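You operate a simulated robot arm through the tools that you are given. There is no shell and no other tool. Be economical: measure what you need, move in short steps, check, and stop when the job is done.

Carry out the task below with a simulated robot arm. There is one attempt and no reset: what you move stays moved.

## Task
Wrap small bobbin L205 in film on the small turntable.
Fine: roller arm ON, turn the film knob till film covers it on all sides, arm OFF; leave the other bobbins bare.

Only the result counts: the job must be done as asked and must still hold three seconds after the hand-in. Knocking over, shifting, dropping, spilling or breaking anything else fails it. A push-on lid holds only when it is set on centred and level and pressed home; a screw cap is set on level and turned clockwise until tight.

## Robot
A 6-joint arm with a two-finger parallel gripper, fixed in place. Base frame: the origin is at the foot of the arm, x ahead of it, y to its left, z up; the work surface is at about z = 6. Readings come in mm, rad, newtons and seconds.
With the tool pointing down near the work surface it reaches from about 140 to 580 mm from the base axis. Its first joint turns from -1.152 to 1.152 rad. Payload 2.1 kg.
Tool frame: the origin (TCP) lies between the finger pads and is the grasp point; the fingertips stand 30 mm ahead of it; z points along the fingers, y is the line along which they close. Largest opening 94 mm; finger width 28, thickness 10; the body of the gripper, 50 by 96 mm, starts 55 mm behind the TCP.
Orientation is that of the tool frame in the base frame, as a unit quaternion [x, y, z, w]. With the fingers straight down and closing along the base's y, the tool's x points along the base's -x, its y along +y and its z along -z.

## Interface
- The arm moves only by the tool arm_command. Its argument "motion" is a list of rows, each a list of 7 numbers: the shift along the tool's x, y, z in units of 40 mm (1.0 is 40 mm), then the turn, a rotation vector about the tool's x, y, z in units of 4 degrees (1.0 is 4 degrees), then the gripper command, from -1 (shut) to 1 (fully open), values between in proportion. In form: [[tx, ty, tz, ax, ay, az, claw], ...]. A call has 1 to 12 rows; each row shifts and turns the commanded pose from where the row before left it, along the tool's axes as they then stand. A call with a number of a shift or a turn outside -1 to 1 is refused whole. Rows are played at 5 a second. More than 50 mm and 0.15 rad between two rows, or a gripper value outside its range, and nothing of the call is played. A pose out of reach is approached as far as the arm can. The call stops where the force on the tool passes 40 N (or 10 N more than at its start, if that is more) or the arm is blocked; 0.2 s more then pass. Each finger travels about 72 mm/s and halts on what it meets, pressing with about 44 N; the grip force reading is that of the motor and also rises with nothing between the fingers. The clock runs only during rows and for 0.2 s after the last one: add rows that do not move to give the fingers time. It gives the time, the measured TCP pose, the force on the tool (base axes), the opening and the grip force at its end, in the units of the frame above (readings bear some noise), with the torque about the TCP (base axes, N m) and any sound that the robot's microphone picked up, and new pictures: "show" is both (left out), scene, wrist or none.
- Cameras (640 x 400 px; columns grow to the right, rows downward): "scene" is fixed at [60.2, -375.5, 493.2]; the picture's right is [0.69, -0.73, 0.00], its down [-0.39, -0.37, -0.84] and it looks along [0.61, 0.58, -0.54] (base axes); focal length 214 px, centre (320, 200). "wrist" rides on the gripper at [76, 14, -102] in the tool frame; the picture's right is [-0.18, 0.98, 0.00], its down [-0.75, -0.14, -0.64] and it looks along [-0.63, -0.12, 0.77] (tool axes); focal length 243 px, centre (320, 200). There is no depth. A picture from a camera that has moved, and an enlarged one, comes with that camera's place and axes in the base frame and with its lens. The place of the scene camera against the robot may be out by one fixed shift of up to 12 mm in any direction.
- close_up(camera, box): a new picture of the part [left, top, right, bottom] of that camera's present view, enlarged. No time passes.
- finish_job(): hands the job in; it is judged then, once.

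Work in short steps. Places have to be worked out from the pictures, the camera data and where the tool is seen: move nearer, look again, correct. Check each grasp and each placing, and mend what went wrong. You have 120 turns and 200 pictures in all, those below and enlarged ones among them. Open the gripper and draw the arm clear of the work before you hand the job in, unless the task says otherwise; then end with one line.

The tools are called after ">>>" as name(argument=value, ...) on one line, values as JSON. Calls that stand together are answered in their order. arm_command: Moves the arm, as the interface text tells. Its arguments: {"type":"object","properties":{"motion":{"type":"array","items":{"type":"array","items":{"type":"number"}}},"show":{"type":"string","enum":["both","scene","wrist","none"]}},"required":["motion"]} The other tools are called the same way: close_up (camera, box) takes an enlarged picture of a part of a camera's view; finish_job () hands the job in.

At the start:

```text
clock: 0.0
tcp_pos: [234.3, -197.6, 416.6]
ee_rot: [0.0, 1.0, 0.0, 0.0]
force: [0.3, -0.6, -0.3]
wrist_torque: [-0.01, -0.02, 0.01]
finger_gap: 94.0
grasp_force: 0.0
```

scene: 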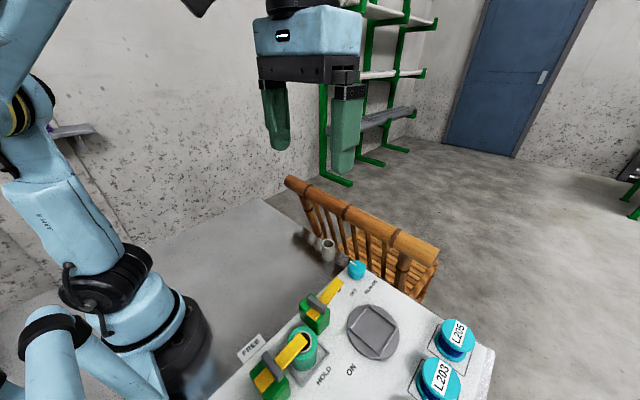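
wrist: 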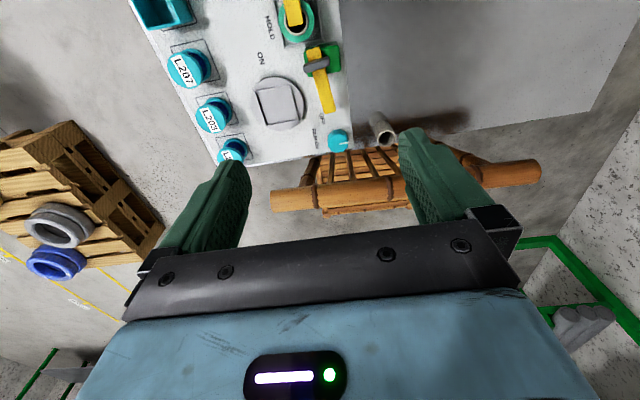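

I'll enlarge both views first to see the layout of the panel.

>>> close_up(camera="scene", box=[220, 240, 500, 400])

>>> close_up(camera="wrist", box=[120, 0, 400, 175])

```text
2.29 times, centred on (360, 320) of scene
camera zoom: at [60.2, -375.5, 493.2], right [0.69, -0.73, 0.0], down [-0.39, -0.37, -0.84], along [0.61, 0.58, -0.54], focal length 490 px, centre (229, -74)
```

zoom: 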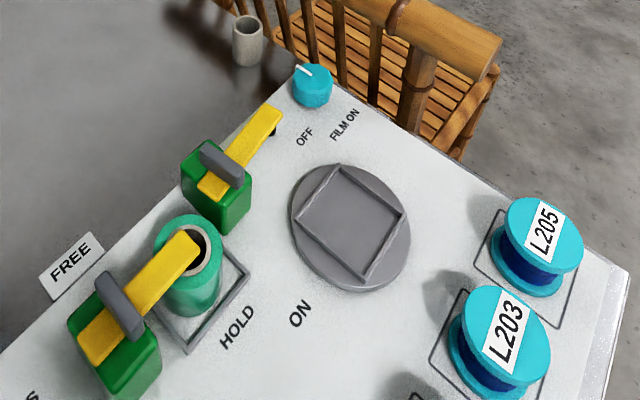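

```text
2.29 times, centred on (260, 88) of wrist
camera zoom: at [158.7, -182.2, 519.2], right [0.18, 0.98, 0.0], down [0.75, -0.14, 0.64], along [0.63, -0.12, -0.77], focal length 555 px, centre (457, 457)
```

zoom: 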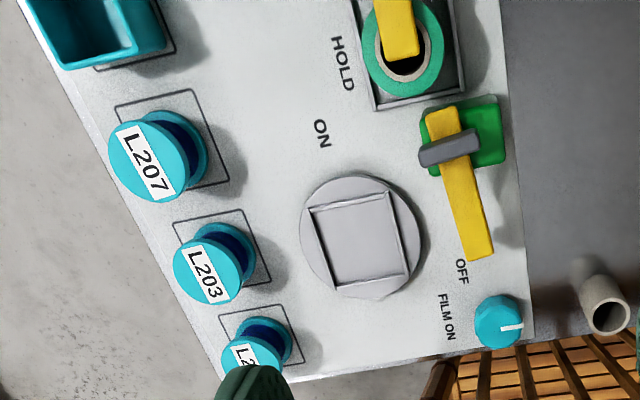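

The turntable is near (308,-297), L205 near (381,-431) and the knob near (401,-187). I'll go lower and back to see the levers and labels better.

>>> arm_command(motion=[[0.2, -0.4, 0.75, 0, 0, 0, 1], [0.2, -0.4, 0.75, 0, 0, 0, 1], [0.2, -0.4, 0.75, 0, 0, 0, 1], [0.2, -0.2, 0.6, 0, 0, 0, 1], [0, 0, 0, 0, 0, 0, 1]], show="both")

```text
clock: 1.2
tcp_pos: [203.1, -255.7, 301.9]
ee_rot: [0.0, 1.0, 0.0, 0.0]
force: [0.9, 0.8, -0.5]
wrist_torque: [-0.01, -0.03, 0.01]
finger_gap: 93.9
grasp_force: 0.1
camera wrist: at [126.1, -239.7, 404.7], right [0.18, 0.98, 0.0], down [0.75, -0.14, 0.64], along [0.63, -0.12, -0.77], focal length 243 px, centre (320, 200)
```

scene: 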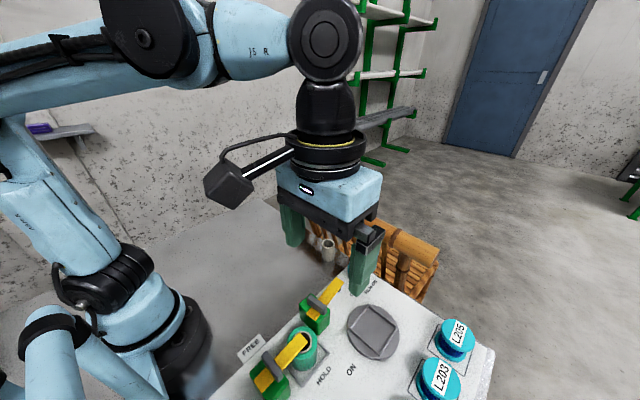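
wrist: 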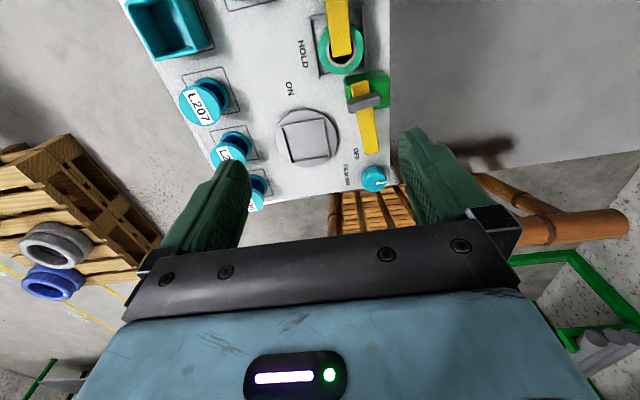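

The top of the picture cuts off the panel's near part. I'll draw back towards x = 145 to see all of it.

>>> arm_command(motion=[[0.75, 0.1, 0, 0, 0, 0, 1], [0.75, 0.1, 0, 0, 0, 0, 1], [0, 0, 0, 0, 0, 0, 1]], show="none")

>>> close_up(camera="wrist", box=[120, 0, 420, 188])

```text
clock: 2.0
tcp_pos: [143.1, -247.1, 302.8]
ee_rot: [-0.001, 1.0, 0.0, 0.0]
force: [0.8, -0.6, -0.8]
wrist_torque: [-0.01, -0.03, -0.01]
finger_gap: 94.0
grasp_force: 0.1
```

```text
2.13 times, centred on (270, 94) of wrist
camera zoom: at [67.2, -231.4, 405.4], right [0.18, 0.98, 0.0], down [0.75, -0.14, 0.64], along [0.63, -0.12, -0.77], focal length 516 px, centre (426, 426)
```

zoom: 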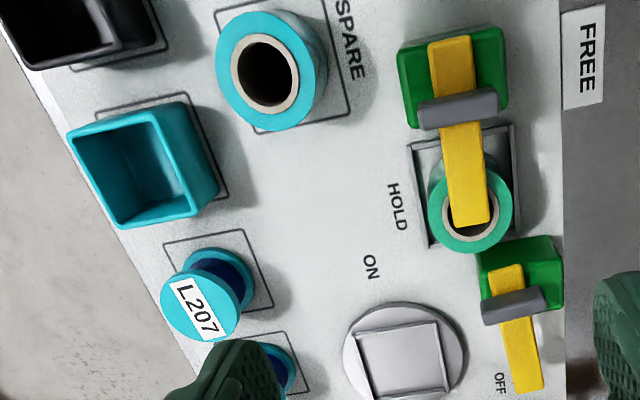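

I can now see the HOLD clamp, the roller arm at OFF and a SPARE roll. I'll move closer to the roller arm to learn its pivot, handle and height.

>>> arm_command(motion=[[-0.73, 0.25, 0.7, 0, 0, 0, 1], [-0.73, 0.25, 0.7, 0, 0, 0, 1], [-0.73, 0.25, 0.7, 0, 0, 0, 1], [-0.73, 0.25, 0.7, 0, 0, 0, 1], [-0.73, 0.25, 0.7, 0, 0, 0, 1], [0, 0, 0, 0, 0, 0, 1]], show="both")

>>> close_up(camera="scene", box=[230, 260, 410, 400])

>>> close_up(camera="scene", box=[400, 300, 510, 400])

```text
clock: 3.4
tcp_pos: [289.9, -195.6, 162.3]
ee_rot: [0.001, 1.0, 0.0, 0.0]
force: [-0.3, -0.8, -0.4]
wrist_torque: [-0.02, -0.02, -0.02]
finger_gap: 94.3
grasp_force: 0.0
camera wrist: at [213.7, -179.8, 264.9], right [0.18, 0.98, 0.0], down [0.75, -0.14, 0.64], along [0.63, -0.12, -0.77], focal length 243 px, centre (320, 200)
```

scene: 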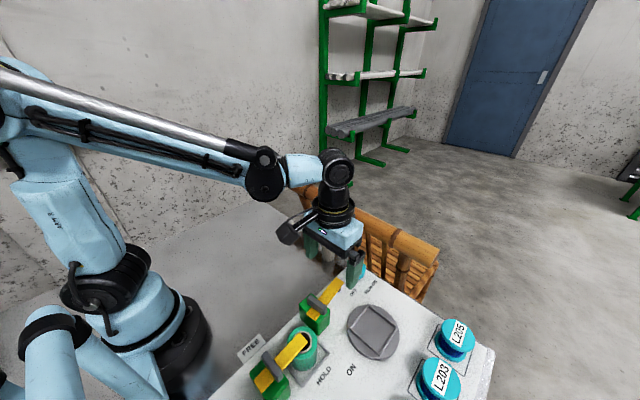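
wrist: 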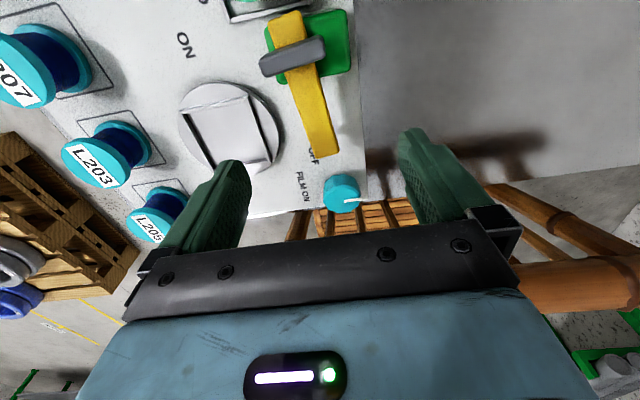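

```text
2.86 times, centred on (320, 330) of scene
camera zoom: at [60.2, -375.5, 493.2], right [0.69, -0.73, 0.0], down [-0.39, -0.37, -0.84], along [0.61, 0.58, -0.54], focal length 613 px, centre (320, -171)
```

zoom: 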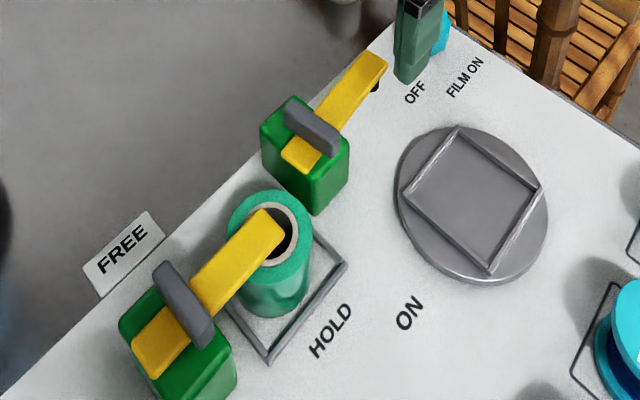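

```text
4.00 times, centred on (455, 350) of scene
camera zoom: at [60.2, -375.5, 493.2], right [0.69, -0.73, 0.0], down [-0.39, -0.37, -0.84], along [0.61, 0.58, -0.54], focal length 858 px, centre (-220, -400)
```

zoom: 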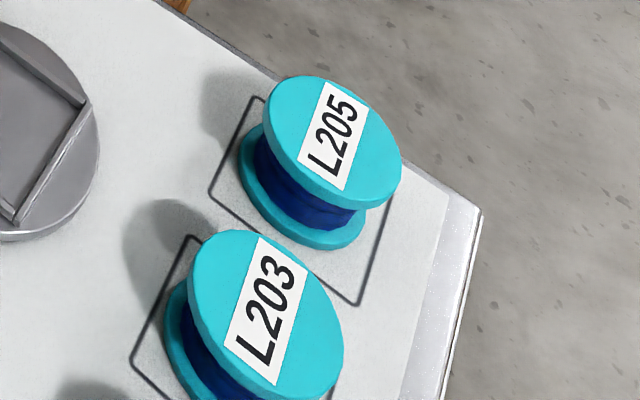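

The grey bar is a T-handle over the arm's pivot, near (242,-200,73). L205 is near (390,-427), so I'll move over it for an accurate look.

>>> arm_command(motion=[[-0.25, -0.85, -0.1, 0, 0, 0, 1], [-0.25, -0.85, -0.1, 0, 0, 0, 1], [-0.25, -0.85, 0, 0, 0, 0, 1], [-0.25, -0.85, 0, 0, 0, 0, 1], [-0.25, -0.85, 0, 0, 0, 0, 1], [-0.25, -0.85, 0, 0, 0, 0, 1], [0, 0, 0, 0, 0, 0, 1]], show="both")

>>> close_up(camera="wrist", box=[160, 40, 480, 240])

```text
clock: 5.0
tcp_pos: [348.5, -400.8, 170.7]
ee_rot: [-0.001, 1.0, 0.001, -0.001]
force: [-0.5, 0.0, 0.2]
wrist_torque: [0.01, 0.03, -0.01]
finger_gap: 94.1
grasp_force: 0.1
camera wrist: at [273.4, -384.2, 273.4], right [0.18, 0.98, 0.0], down [0.75, -0.14, 0.64], along [0.63, -0.12, -0.77], focal length 243 px, centre (320, 200)
```

scene: 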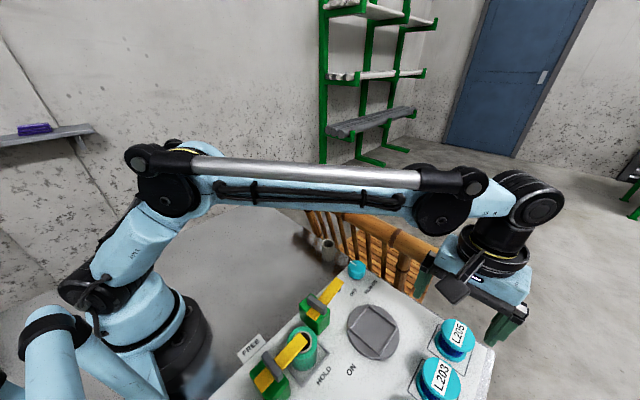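
wrist: 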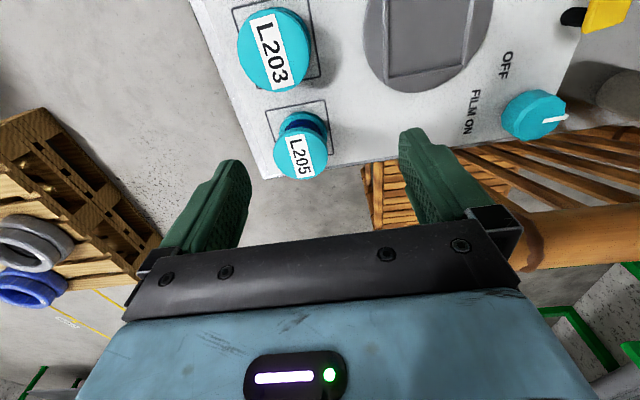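

```text
2.00 times, centred on (320, 140) of wrist
camera zoom: at [273.4, -384.2, 273.4], right [0.18, 0.98, 0.0], down [0.75, -0.14, 0.64], along [0.63, -0.12, -0.77], focal length 485 px, centre (320, 320)
```

zoom: 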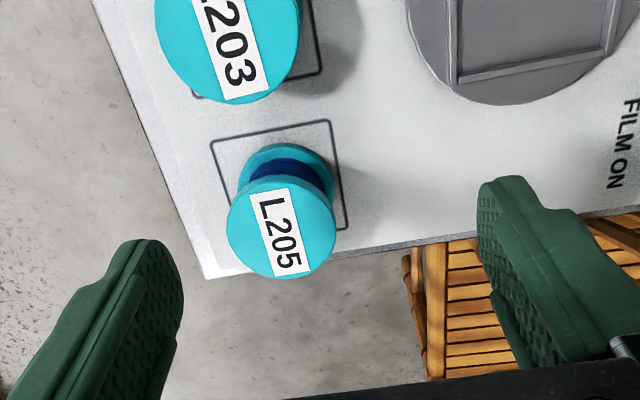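

Two rays put L205 at about (389,-426), top at z≈56, diameter about 54. I'll go above it with the fingers open along y.

>>> arm_command(motion=[[-0.5, -0.31, 0.4, 0, 0, 0, 1], [-0.51, -0.32, 0.6, 0, 0, 0, 1], [0, 0, 0, 0, 0, 0, 1]], show="both")

>>> close_up(camera="wrist", box=[160, 0, 480, 200])

```text
clock: 5.8
tcp_pos: [390.1, -424.8, 130.0]
ee_rot: [-0.002, 1.0, 0.0, 0.0]
force: [-0.6, -0.2, 0.3]
wrist_torque: [0.01, 0.01, 0.01]
finger_gap: 94.3
grasp_force: 0.2
camera wrist: at [314.4, -408.4, 232.5], right [0.18, 0.98, 0.0], down [0.75, -0.14, 0.64], along [0.63, -0.12, -0.77], focal length 243 px, centre (320, 200)
```

scene: 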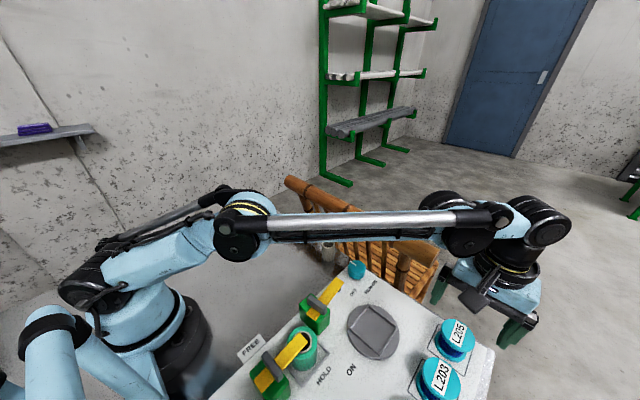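
wrist: 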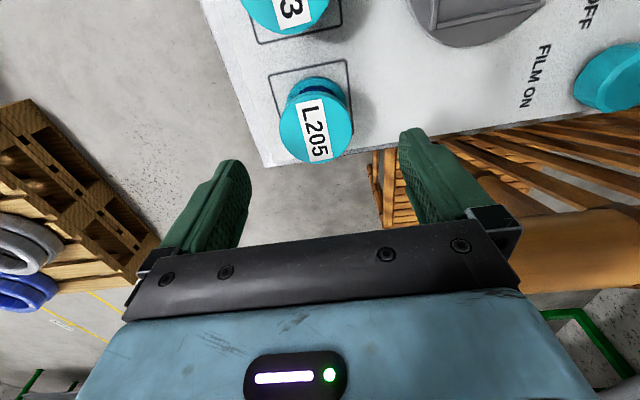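

```text
2.00 times, centred on (320, 100) of wrist
camera zoom: at [314.4, -408.4, 232.5], right [0.18, 0.98, 0.0], down [0.75, -0.14, 0.64], along [0.63, -0.12, -0.77], focal length 485 px, centre (320, 400)
```

zoom: 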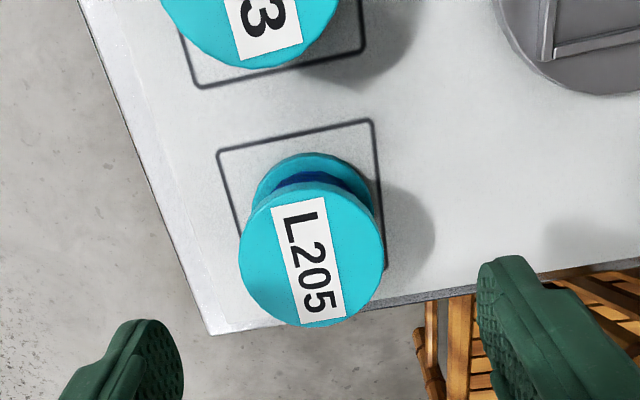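

Target confirmed at (388.5,-425.7). I'll descend to TCP z≈53, leaving the fingers open.

>>> arm_command(motion=[[0.03, -0.02, 0.65, 0, 0, 0, 1], [0, 0, 0.65, 0, 0, 0, 1], [0, 0, 0.6, 0, 0, 0, 1], [0, 0, 0, 0, 0, 0, 1]], show="wrist")

>>> close_up(camera="scene", box=[380, 260, 560, 400])

```text
clock: 6.8
tcp_pos: [389.1, -425.7, 54.1]
ee_rot: [0.0, 1.0, 0.0, 0.0]
force: [0.3, -0.1, -0.1]
wrist_torque: [-0.03, -0.02, 0.0]
finger_gap: 93.7
grasp_force: 0.2
camera wrist: at [312.9, -409.8, 156.7], right [0.18, 0.98, 0.0], down [0.75, -0.14, 0.64], along [0.63, -0.12, -0.77], focal length 243 px, centre (320, 200)
```

wrist: 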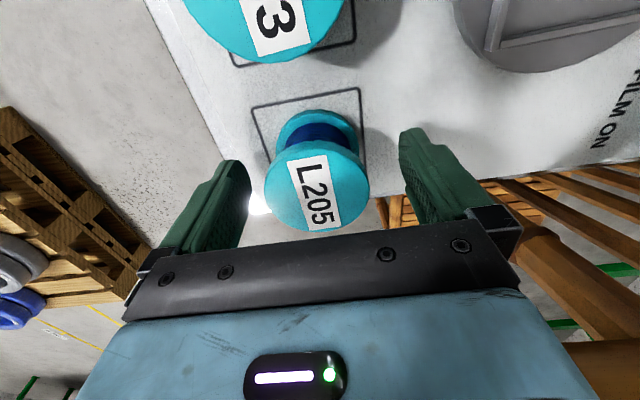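

```text
2.86 times, centred on (470, 330) of scene
camera zoom: at [60.2, -375.5, 493.2], right [0.69, -0.73, 0.0], down [-0.39, -0.37, -0.84], along [0.61, 0.58, -0.54], focal length 613 px, centre (-109, -171)
```

zoom: 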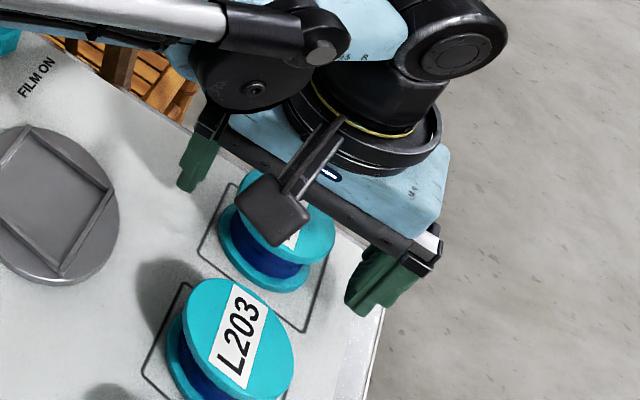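

The bobbin sits between the fingers with its top at z≈54. I'll go 4 mm lower and close.

>>> arm_command(motion=[[0, 0, 0.1, 0, 0, 0, 1], [0, 0, 0, 0, 0, 0, 0.5], [0, 0, 0, 0, 0, 0, 0.1], [0, 0, 0, 0, 0, 0, -0.2], [0, 0, 0, 0, 0, 0, -0.2], [0, 0, 0, 0, 0, 0, -0.2]], show="wrist")

```text
clock: 8.2
tcp_pos: [388.3, -425.8, 50.4]
ee_rot: [0.001, 1.0, 0.0, 0.0]
force: [-0.3, 0.0, 0.3]
wrist_torque: [0.02, 0.02, 0.0]
finger_gap: 55.5
grasp_force: 44.2
camera wrist: at [312.3, -409.9, 153.3], right [0.18, 0.98, 0.0], down [0.75, -0.14, 0.64], along [0.63, -0.12, -0.77], focal length 243 px, centre (320, 200)
```

wrist: 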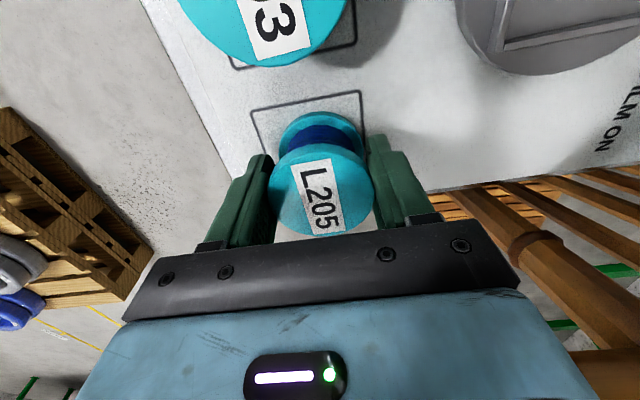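

Gripped at 55.5 mm with 44 N. I'll lift straight up about 75 mm, gently.

>>> arm_command(motion=[[0, 0, -0.3, 0, 0, 0, -0.2], [0, 0, -0.5, 0, 0, 0, -0.2], [0, 0, -0.5, 0, 0, 0, -0.2], [0, 0, -0.5, 0, 0, 0, -0.2], [0, 0, 0, 0, 0, 0, -0.2]], show="wrist")

```text
clock: 9.4
tcp_pos: [388.2, -425.1, 125.2]
ee_rot: [0.0, 1.0, 0.0, -0.001]
force: [0.5, 0.0, -1.0]
wrist_torque: [-0.03, 0.03, -0.02]
finger_gap: 55.6
grasp_force: 44.1
camera wrist: at [312.0, -410.5, 226.9], right [0.18, 0.98, 0.0], down [0.75, -0.14, 0.64], along [0.63, -0.12, -0.77], focal length 243 px, centre (320, 200)
```

wrist: 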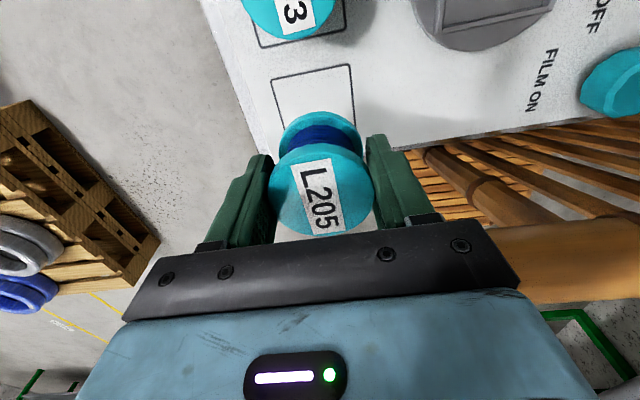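

The bobbin is held. I'll carry it towards the turntable and stop short, to measure the disc's centre.

>>> arm_command(motion=[[0.33, 0.8, -0.1, 0, 0, 0, -0.2], [0.33, 0.8, -0.1, 0, 0, 0, -0.2], [0.33, 0.8, -0.1, 0, 0, 0, -0.2], [0.33, 0.8, -0.1, 0, 0, 0, -0.2], [0, 0, 0, 0, 0, 0, -0.2]], show="none")

>>> close_up(camera="wrist", box=[200, 0, 440, 150])

>>> close_up(camera="scene", box=[280, 220, 460, 380])

```text
clock: 10.6
tcp_pos: [335.5, -296.9, 137.7]
ee_rot: [0.0, 1.0, 0.0, 0.0]
force: [-0.8, -0.3, -1.4]
wrist_torque: [0.0, 0.01, -0.01]
finger_gap: 56.0
grasp_force: 44.2
```

```text
2.67 times, centred on (320, 75) of wrist
camera zoom: at [258.6, -281.1, 241.7], right [0.18, 0.98, 0.0], down [0.75, -0.14, 0.64], along [0.63, -0.12, -0.77], focal length 647 px, centre (320, 533)
```

zoom: 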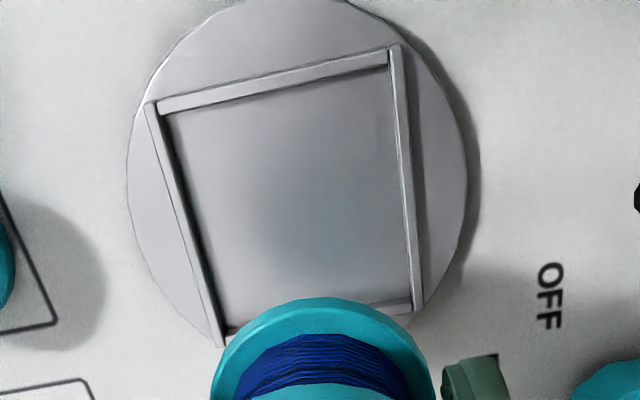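

```text
2.50 times, centred on (370, 300) of scene
camera zoom: at [60.2, -375.5, 493.2], right [0.69, -0.73, 0.0], down [-0.39, -0.37, -0.84], along [0.61, 0.58, -0.54], focal length 536 px, centre (195, -50)
```

zoom: 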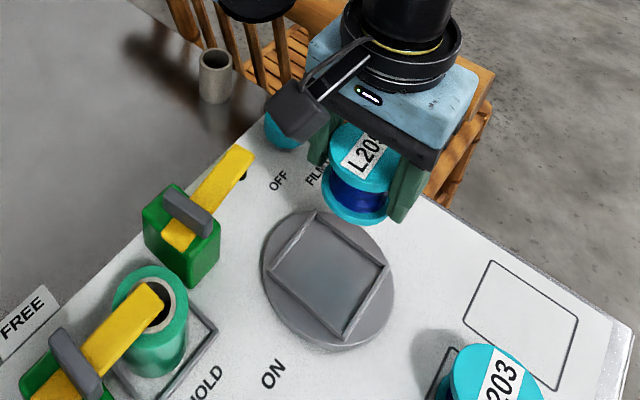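

The frame's centre works out at about (312,-298.5), with an inside of about 73 mm. I'll move above it and go down to TCP z≈75.

>>> arm_command(motion=[[0.59, -0.04, 0, 0, 0, 0, -0.2], [0, 0, 0.5, 0, 0, 0, -0.2], [0, 0, 0.55, 0, 0, 0, -0.2], [0, 0, 0.5, 0, 0, 0, -0.2], [0, 0, 0, 0, 0, 0, -0.2]], show="wrist")

>>> close_up(camera="scene", box=[280, 240, 440, 380])

```text
clock: 11.8
tcp_pos: [312.6, -300.7, 76.7]
ee_rot: [-0.001, 1.0, 0.0, 0.0]
force: [-0.2, 0.4, -2.0]
wrist_torque: [0.01, 0.02, 0.0]
finger_gap: 55.7
grasp_force: 44.2
camera wrist: at [236.4, -283.8, 179.9], right [0.18, 0.98, 0.0], down [0.75, -0.14, 0.64], along [0.63, -0.12, -0.77], focal length 243 px, centre (320, 200)
```

wrist: 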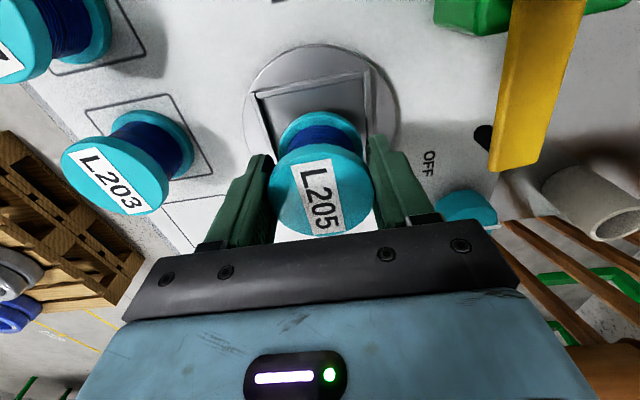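

```text
2.86 times, centred on (360, 310) of scene
camera zoom: at [60.2, -375.5, 493.2], right [0.69, -0.73, 0.0], down [-0.39, -0.37, -0.84], along [0.61, 0.58, -0.54], focal length 613 px, centre (206, -114)
```

zoom: 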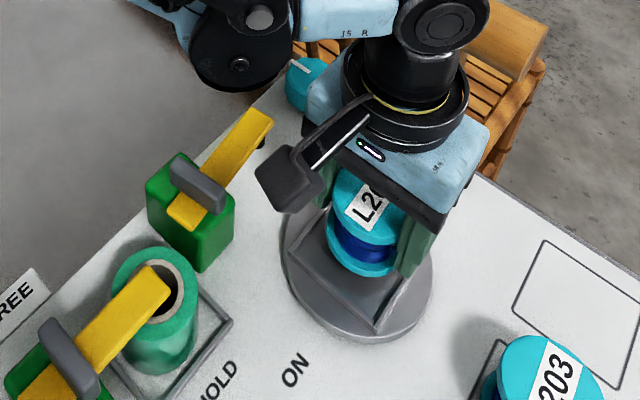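

Alignment agrees within 2 mm. I'll nudge y by +1.5 mm and descend slowly to find contact.

>>> arm_command(motion=[[0, 0.04, 0.2, 0, 0, 0, -0.2], [0, 0, 0.15, 0, 0, 0, -0.2], [0, 0, 0, 0, 0, 0, -0.2]], show="none")

>>> close_up(camera="scene", box=[320, 280, 420, 360])

```text
clock: 12.6
tcp_pos: [310.9, -299.1, 63.7]
ee_rot: [0.0, 1.0, 0.0, -0.001]
force: [-6.5, 0.4, 26.7]
wrist_torque: [0.01, -0.62, -0.02]
finger_gap: 55.1
grasp_force: 43.9
```

```text
5.00 times, centred on (370, 320) of scene
camera zoom: at [60.1, -375.4, 493.3], right [0.69, -0.73, 0.0], down [-0.39, -0.37, -0.84], along [0.61, 0.58, -0.54], focal length 1072 px, centre (70, -400)
```

zoom: 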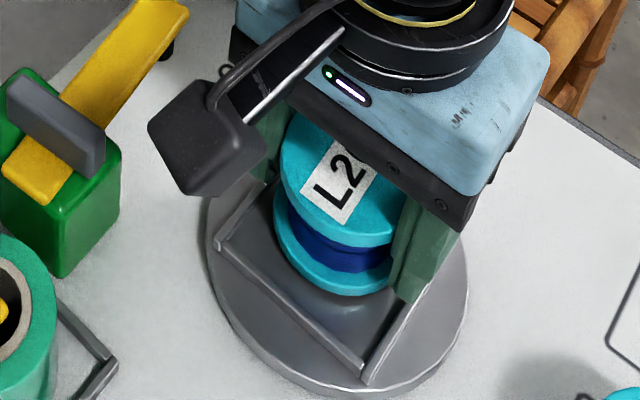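

Contact came at TCP z 63.7 with 27 N, so the disc floor or a rail is about 13 mm above the panel. I'll look closely to see which before releasing.

>>> close_up(camera="wrist", box=[220, 20, 420, 145])

>>> close_up(camera="scene", box=[345, 295, 405, 343])

```text
3.20 times, centred on (320, 82) of wrist
camera zoom: at [235.6, -281.9, 166.0], right [0.18, 0.98, 0.0], down [0.75, -0.14, 0.64], along [0.63, -0.12, -0.77], focal length 776 px, centre (320, 576)
```

zoom: 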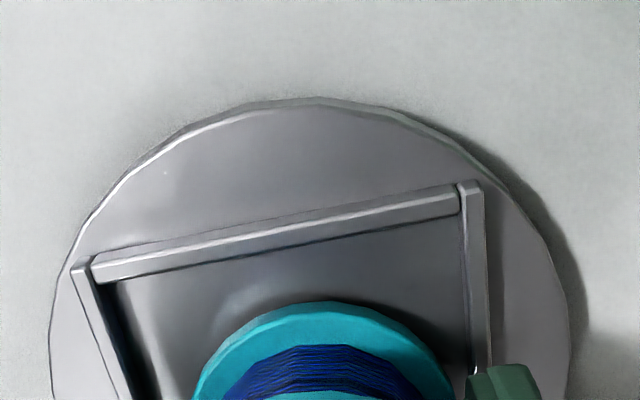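

```text
8.33 times, centred on (375, 319) of scene
camera zoom: at [60.1, -375.4, 493.3], right [0.69, -0.73, 0.0], down [-0.39, -0.37, -0.84], along [0.61, 0.58, -0.54], focal length 1787 px, centre (-138, -792)
```

zoom: 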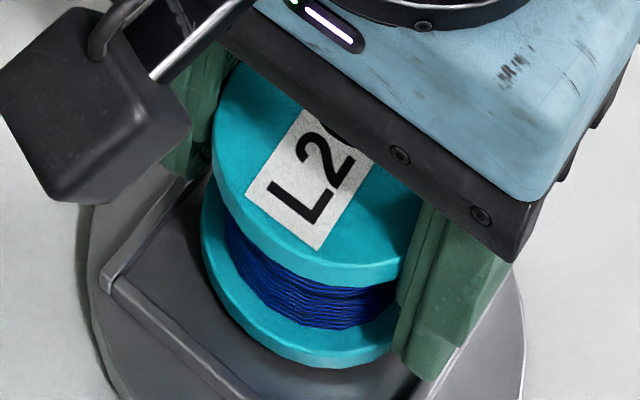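

The torque and the slight tilt show the +x edge touching the rail. I'll lift 12 mm, shift about 3.5 mm towards -x and look again.

>>> arm_command(motion=[[0, 0, -0.3, 0, 0, 0, -0.2], [0.09, 0.02, 0, 0, 0, 0, -0.2], [0, 0, 0, 0, 0, 0, -0.2]], show="none")

>>> close_up(camera="wrist", box=[200, 0, 440, 150])

>>> close_up(camera="scene", box=[330, 285, 420, 355])

```text
clock: 13.4
tcp_pos: [307.9, -297.6, 76.4]
ee_rot: [-0.001, 1.0, 0.0, 0.0]
force: [0.0, 0.4, -2.5]
wrist_torque: [0.04, 0.06, 0.01]
finger_gap: 55.2
grasp_force: 44.3
```

```text
2.67 times, centred on (320, 75) of wrist
camera zoom: at [231.9, -282.0, 177.8], right [0.18, 0.98, 0.0], down [0.75, -0.14, 0.64], along [0.63, -0.12, -0.77], focal length 647 px, centre (320, 533)
```

zoom: 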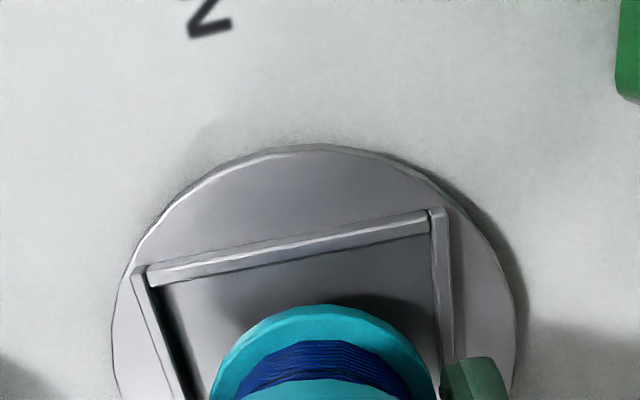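

```text
5.71 times, centred on (375, 320) of scene
camera zoom: at [60.2, -375.5, 493.2], right [0.69, -0.73, 0.0], down [-0.39, -0.37, -0.84], along [0.61, 0.58, -0.54], focal length 1226 px, centre (6, -486)
```

zoom: 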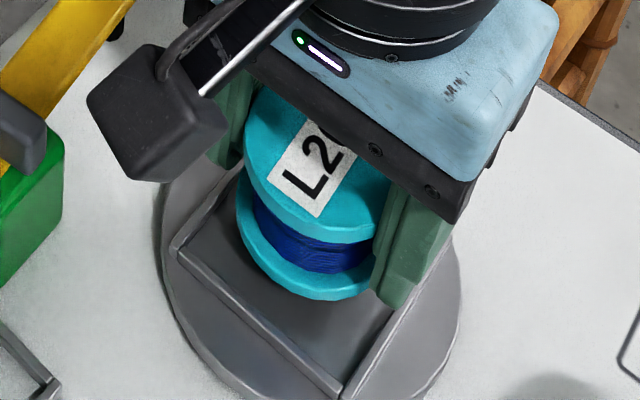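

Clear now, with a small residual tilt in the grip. I'll descend gently at the new spot.

>>> arm_command(motion=[[0, 0, 0.25, 0, 0, 0, -0.2], [0, 0, 0.1, 0, 0, 0, -0.2], [0, 0, 0, 0, 0, 0, -0.2]], show="none")

```text
clock: 14.2
tcp_pos: [307.8, -297.7, 59.9]
ee_rot: [-0.001, 1.0, -0.001, 0.001]
force: [-0.5, 0.0, -2.0]
wrist_torque: [0.0, 0.01, -0.02]
finger_gap: 55.1
grasp_force: 44.1
```

It passed the earlier height with no contact, so that was the rail. I'll continue down in small steps.

>>> arm_command(motion=[[0, 0, 0.06, 0, 0, 0, -0.2], [0, 0, 0, 0, 0, 0, -0.2]], show="none")

>>> close_up(camera="scene", box=[330, 285, 420, 355])

```text
clock: 14.8
tcp_pos: [307.4, -297.5, 60.5]
ee_rot: [-0.001, 1.0, -0.001, 0.0]
force: [2.8, -0.3, 27.7]
wrist_torque: [-0.06, 0.58, 0.01]
finger_gap: 55.2
grasp_force: 44.5
```

```text
5.71 times, centred on (375, 320) of scene
camera zoom: at [60.1, -375.4, 493.3], right [0.69, -0.73, 0.0], down [-0.39, -0.37, -0.84], along [0.61, 0.58, -0.54], focal length 1226 px, centre (6, -486)
```

zoom: 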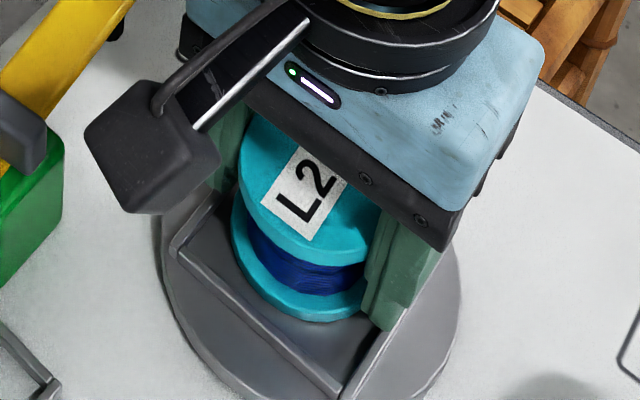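

Now the -x edge touches the floor first, because the rail tilted the bobbin slightly. I'll press down a little more so it levels in the grip.

>>> arm_command(motion=[[0, 0, 0.04, 0, 0, 0, -0.2], [0, 0, 0.0, 0, 0, 0, -0.2]], show="none")

>>> close_up(camera="wrist", box=[200, 0, 440, 150])

```text
clock: 15.4
tcp_pos: [308.3, -297.1, 58.2]
ee_rot: [-0.001, 1.0, 0.0, 0.0]
force: [9.1, -1.1, 30.0]
wrist_torque: [0.04, 0.38, 0.01]
finger_gap: 55.2
grasp_force: 43.9
```

```text
2.67 times, centred on (320, 75) of wrist
camera zoom: at [232.5, -281.7, 159.5], right [0.18, 0.98, 0.0], down [0.75, -0.14, 0.64], along [0.63, -0.12, -0.77], focal length 647 px, centre (320, 533)
```

zoom: 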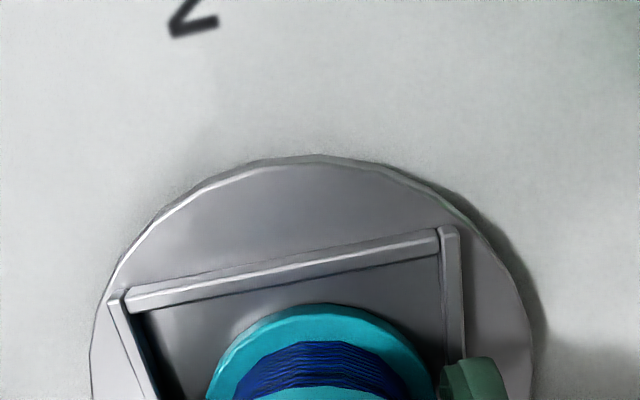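

It is still slightly tilted but well inside the frame. I'll press a bit more until the torque fades.

>>> arm_command(motion=[[0, 0, 0.04, 0, 0, 0, -0.2], [0, 0, 0.03, 0, 0, 0, -0.2], [0, 0, 0.0, 0, 0, 0, -0.2]], show="none")

>>> close_up(camera="wrist", box=[200, 0, 440, 150])

>>> close_up(camera="scene", box=[330, 285, 420, 355])

```text
clock: 15.8
tcp_pos: [307.7, -298.8, 57.0]
ee_rot: [0.0, 1.0, -0.001, 0.0]
force: [0.6, 1.0, 10.5]
wrist_torque: [0.03, 0.32, 0.02]
finger_gap: 55.0
grasp_force: 43.7
stopped in row 1: the force on the tool passed its limit at 45 N (the readings are from after the stop); the commanded pose is now the measured one
```

```text
2.67 times, centred on (320, 75) of wrist
camera zoom: at [232.5, -281.8, 159.3], right [0.18, 0.98, 0.0], down [0.75, -0.14, 0.64], along [0.63, -0.12, -0.77], focal length 647 px, centre (320, 533)
```

zoom: 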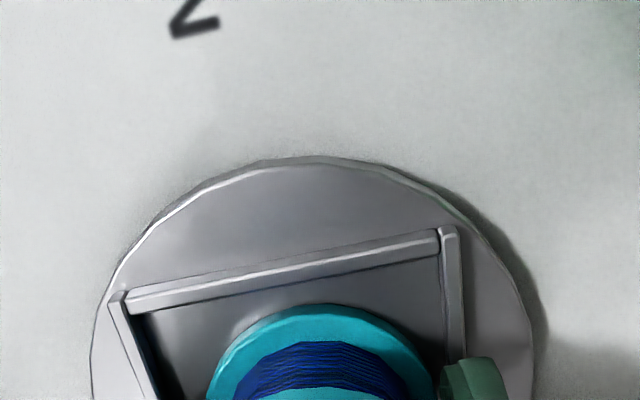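

```text
5.71 times, centred on (375, 320) of scene
camera zoom: at [60.1, -375.4, 493.2], right [0.69, -0.73, 0.0], down [-0.39, -0.37, -0.84], along [0.61, 0.58, -0.54], focal length 1226 px, centre (6, -486)
```

zoom: 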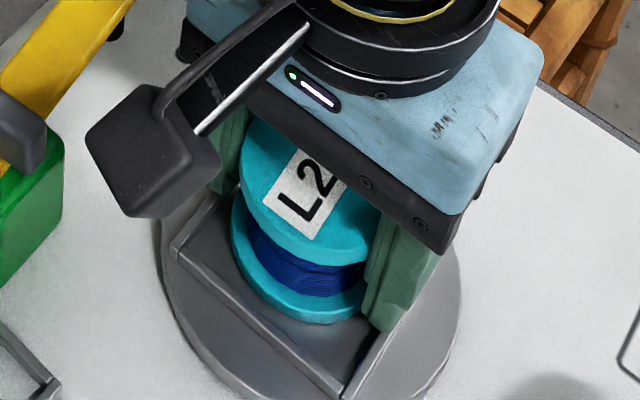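

Floor contact is confirmed and the bobbin is inside the frame. I'll open the fingers just a little to let it settle.

>>> arm_command(motion=[[0, 0, 0, 0, 0, 0, 0.25], [0, 0, 0, 0, 0, 0, 0.35], [0, 0, 0, 0, 0, 0, 0.4], [0, 0, 0, 0, 0, 0, 0.4]], show="none")

>>> close_up(camera="wrist", box=[200, 50, 440, 250])

>>> close_up(camera="scene", box=[330, 285, 420, 355])

```text
clock: 16.8
tcp_pos: [308.9, -297.7, 56.6]
ee_rot: [-0.001, 1.0, 0.0, 0.0]
force: [0.2, -0.8, 0.0]
wrist_torque: [0.0, -0.02, -0.03]
finger_gap: 65.7
grasp_force: 0.0
```

```text
2.00 times, centred on (320, 150) of wrist
camera zoom: at [232.4, -281.8, 159.0], right [0.18, 0.98, 0.0], down [0.75, -0.14, 0.64], along [0.63, -0.12, -0.77], focal length 485 px, centre (320, 300)
```

zoom: 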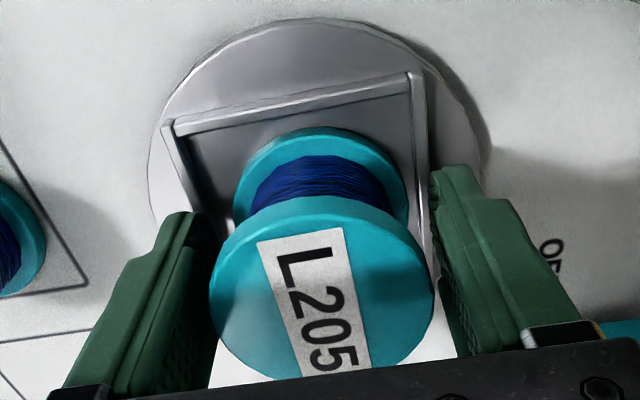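

```text
5.71 times, centred on (375, 320) of scene
camera zoom: at [60.2, -375.5, 493.2], right [0.69, -0.73, 0.0], down [-0.39, -0.37, -0.84], along [0.61, 0.58, -0.54], focal length 1226 px, centre (6, -486)
```

zoom: 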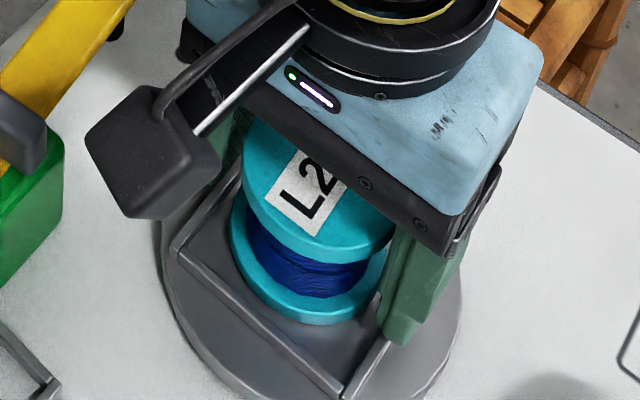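

Released and upright. I'll rise straight up and back off to check how it sits.

>>> arm_command(motion=[[0, 0, -0.5, 0, 0, 0, 0.4], [0, 0, -0.9, 0, 0, 0, 0.4], [0, 0, -0.9, 0, 0, 0, 0.4], [-0.5, 0.6, -0.3, 0, 0, 0, 0.4], [-0.5, 0.6, 0, 0, 0, 0, 0.4], [0, 0, 0, 0, 0, 0, 0.4]], show="none")

>>> close_up(camera="wrist", box=[80, 0, 400, 200])

>>> close_up(camera="scene", box=[300, 260, 420, 360])

```text
clock: 18.2
tcp_pos: [349.9, -250.3, 159.4]
ee_rot: [-0.001, 1.0, 0.001, 0.001]
force: [-0.5, -0.1, -0.1]
wrist_torque: [-0.01, 0.03, 0.01]
finger_gap: 65.7
grasp_force: 0.0
```

```text
2.00 times, centred on (240, 100) of wrist
camera zoom: at [273.3, -234.5, 262.2], right [0.18, 0.98, 0.0], down [0.75, -0.14, 0.64], along [0.63, -0.12, -0.77], focal length 485 px, centre (480, 400)
```

zoom: 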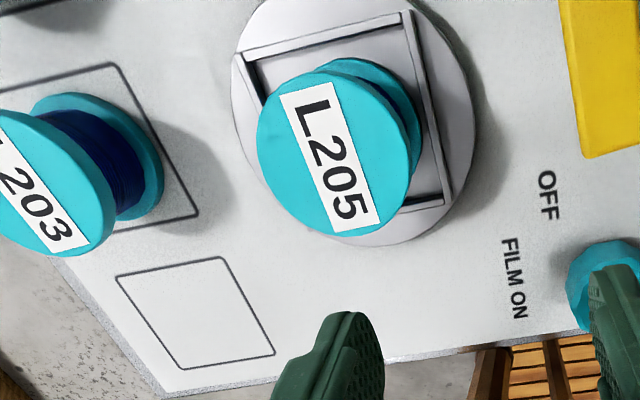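

```text
4.00 times, centred on (360, 310) of scene
camera zoom: at [60.2, -375.5, 493.2], right [0.69, -0.73, 0.0], down [-0.39, -0.37, -0.84], along [0.61, 0.58, -0.54], focal length 858 px, centre (160, -240)
```

zoom: 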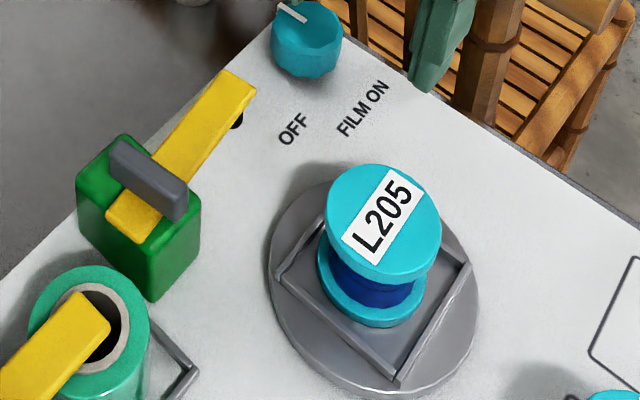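

The bobbin is seated flat and centred. Next is the roller arm, so I'll move over it to measure its pivot, handle and tip.

>>> arm_command(motion=[[0.5, 0.85, 0.1, 0, 0, 0, 0.0], [0.5, 0.85, 0.1, 0, 0, 0, -1], [0, 0, 0, 0, 0, 0, -1], [0, 0, 0, 0, 0, 0, -1]], show="none")

>>> close_up(camera="wrist", box=[160, 0, 400, 150])

```text
clock: 19.2
tcp_pos: [308.8, -181.6, 150.1]
ee_rot: [-0.001, 1.0, 0.0, 0.0]
force: [-0.2, -0.6, -0.2]
wrist_torque: [0.01, -0.01, 0.02]
finger_gap: 0.0
grasp_force: 32.3
```

```text
2.67 times, centred on (280, 75) of wrist
camera zoom: at [232.1, -165.8, 252.6], right [0.18, 0.98, 0.0], down [0.75, -0.14, 0.64], along [0.63, -0.12, -0.77], focal length 647 px, centre (427, 533)
```

zoom: 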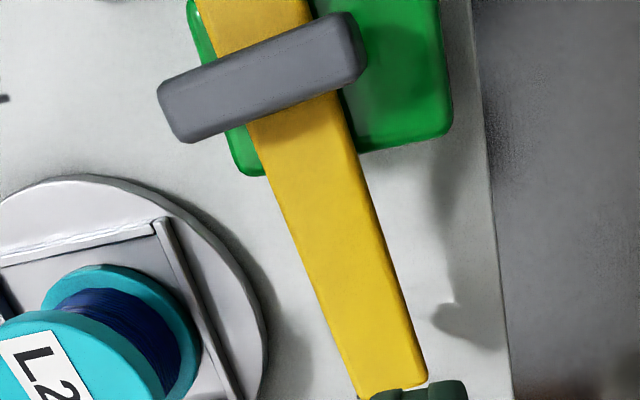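

Two wrist views agree: handle at (240,-202,88) and arm tip near (331,-197,48). I'll bring the closed fingers beside the arm on its +y side and lower them there, to push it round towards ON.

>>> arm_command(motion=[[0.47, 0.42, 0.5, 0, 0, 0, -1], [0, 0, 0.6, 0, 0, 0, -1], [0, 0, 0.6, 0, 0, 0, -1], [0, 0, 0.4, 0, 0, 0, -1], [0, 0, 0, 0, 0, 0, -1]], show="wrist")

>>> close_up(camera="scene", box=[280, 250, 400, 350])

```text
clock: 20.4
tcp_pos: [289.6, -165.2, 66.1]
ee_rot: [-0.001, 1.0, 0.0, 0.0]
force: [-0.5, -0.2, 0.8]
wrist_torque: [0.0, 0.02, 0.0]
finger_gap: 0.0
grasp_force: 32.9
camera wrist: at [213.6, -148.9, 169.3], right [0.18, 0.98, 0.0], down [0.75, -0.14, 0.64], along [0.63, -0.12, -0.77], focal length 243 px, centre (320, 200)
```

wrist: 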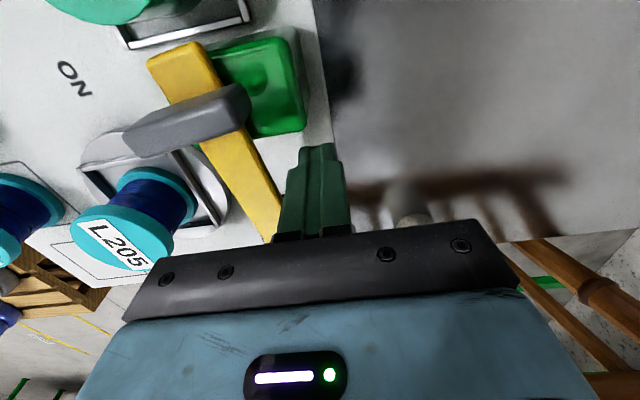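

```text
4.00 times, centred on (340, 300) of scene
camera zoom: at [60.2, -375.5, 493.2], right [0.69, -0.73, 0.0], down [-0.39, -0.37, -0.84], along [0.61, 0.58, -0.54], focal length 858 px, centre (240, -200)
```

zoom: 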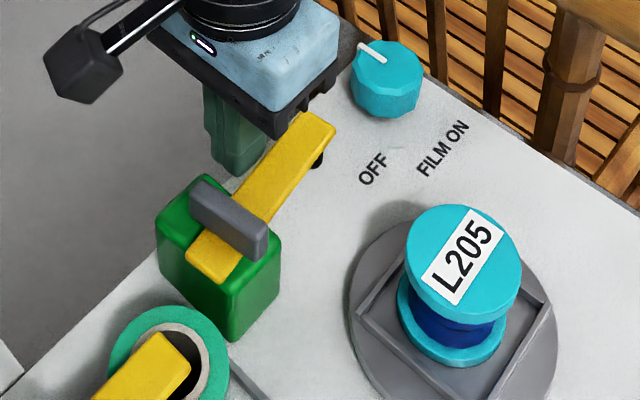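

The fingers are beside the arm and below its top. I'll push slowly towards -y and watch the force.

>>> arm_command(motion=[[0, -0.25, 0, 0, 0, 0, -1], [0, -0.25, 0, 0, 0, 0, -1], [0, -0.25, 0, 0, 0, 0, -1]], show="none")

>>> close_up(camera="scene", box=[280, 250, 400, 350])

```text
clock: 21.2
tcp_pos: [289.6, -196.0, 67.0]
ee_rot: [-0.001, 1.0, 0.0, 0.002]
force: [0.7, 1.1, -0.7]
wrist_torque: [0.0, -0.02, 0.01]
finger_gap: 0.0
grasp_force: 32.9
```

```text
4.00 times, centred on (340, 300) of scene
camera zoom: at [60.2, -375.5, 493.2], right [0.69, -0.73, 0.0], down [-0.39, -0.37, -0.84], along [0.61, 0.58, -0.54], focal length 858 px, centre (240, -200)
```

zoom: 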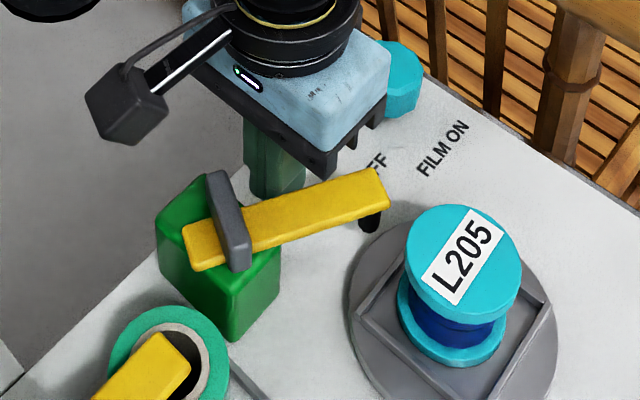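

The arm swings freely, now at about -25°. I'll push to about -45° and watch the clearance of the roller at its tip from the bobbin.

>>> arm_command(motion=[[-0.08, -0.27, 0, 0, 0, 0, -1], [-0.07, -0.27, 0, 0, 0, 0, -1]], show="none")

>>> close_up(camera="scene", box=[280, 250, 400, 350])

```text
clock: 21.8
tcp_pos: [295.5, -217.2, 68.8]
ee_rot: [0.0, 1.0, 0.0, 0.001]
force: [0.5, -0.6, 0.7]
wrist_torque: [-0.02, -0.02, 0.01]
finger_gap: 0.0
grasp_force: 33.0
```

```text
4.00 times, centred on (340, 300) of scene
camera zoom: at [60.2, -375.5, 493.2], right [0.69, -0.73, 0.0], down [-0.39, -0.37, -0.84], along [0.61, 0.58, -0.54], focal length 858 px, centre (240, -200)
```

zoom: 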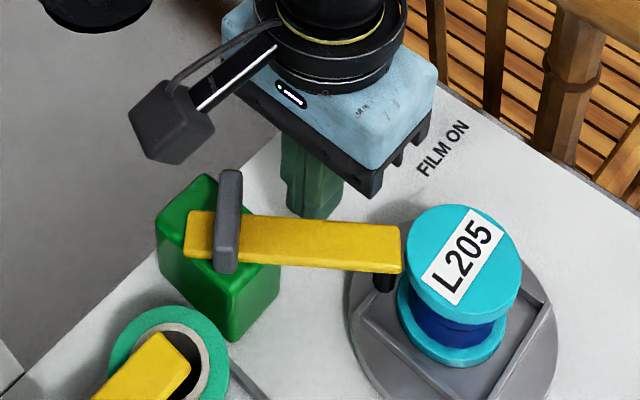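

The tip is now close to the bobbin's flange. I'll check the gap in the wrist view before going on.

>>> close_up(camera="wrist", box=[140, 0, 400, 220])

>>> close_up(camera="scene", box=[350, 285, 410, 335])

```text
1.82 times, centred on (270, 110) of wrist
camera zoom: at [219.3, -201.1, 171.1], right [0.18, 0.98, 0.0], down [0.75, -0.14, 0.64], along [0.63, -0.12, -0.77], focal length 441 px, centre (411, 364)
```

zoom: 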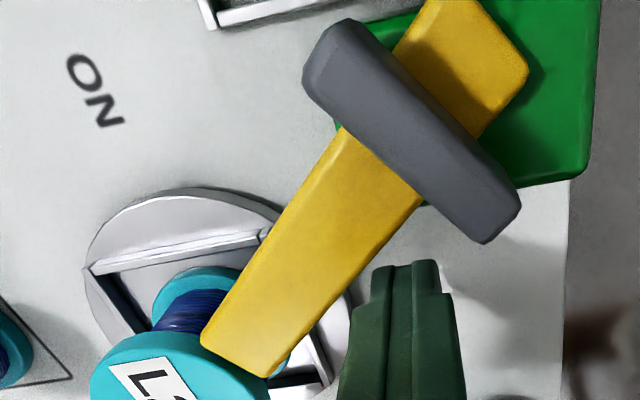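

```text
8.00 times, centred on (380, 310) of scene
camera zoom: at [60.2, -375.5, 493.2], right [0.69, -0.73, 0.0], down [-0.39, -0.37, -0.84], along [0.61, 0.58, -0.54], focal length 1716 px, centre (-160, -680)
```

zoom: 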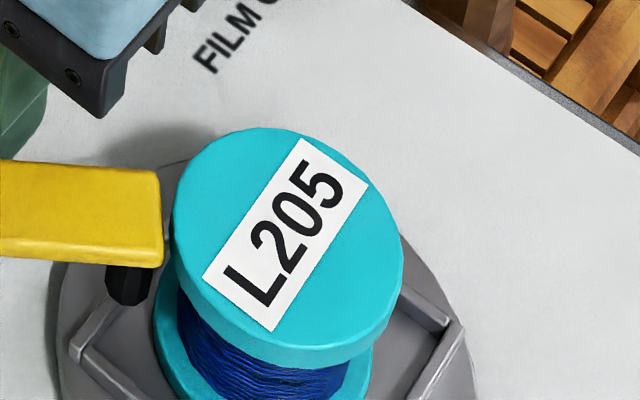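

The arm rides above the flange, and its roller passes beside the bobbin with some clearance. I'll continue to about -65°.

>>> arm_command(motion=[[0.08, -0.24, 0, 0, 0, 0, -1], [0.14, -0.23, 0, 0, 0, 0, -1]], show="none")

>>> close_up(camera="scene", box=[280, 250, 400, 350])

```text
clock: 22.4
tcp_pos: [293.5, -224.9, 68.3]
ee_rot: [-0.005, 1.0, 0.01, 0.007]
force: [6.2, 8.1, 1.7]
wrist_torque: [0.0, 0.01, -0.03]
finger_gap: 0.2
grasp_force: 33.2
stopped in row 2: the force on the tool passed its limit at 50 N (the readings are from after the stop); the commanded pose is now the measured one
```

```text
4.00 times, centred on (340, 300) of scene
camera zoom: at [60.2, -375.5, 493.2], right [0.69, -0.73, 0.0], down [-0.39, -0.37, -0.84], along [0.61, 0.58, -0.54], focal length 858 px, centre (240, -200)
```

zoom: 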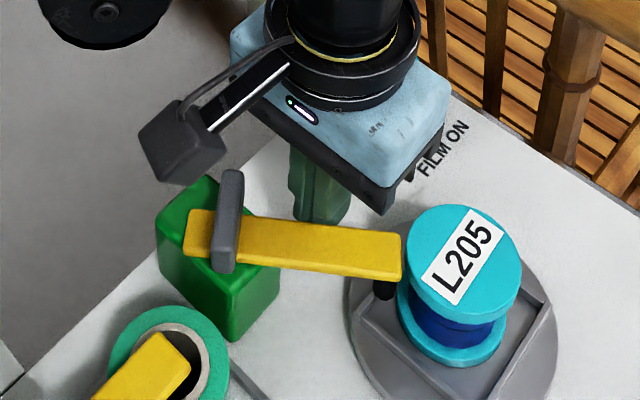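

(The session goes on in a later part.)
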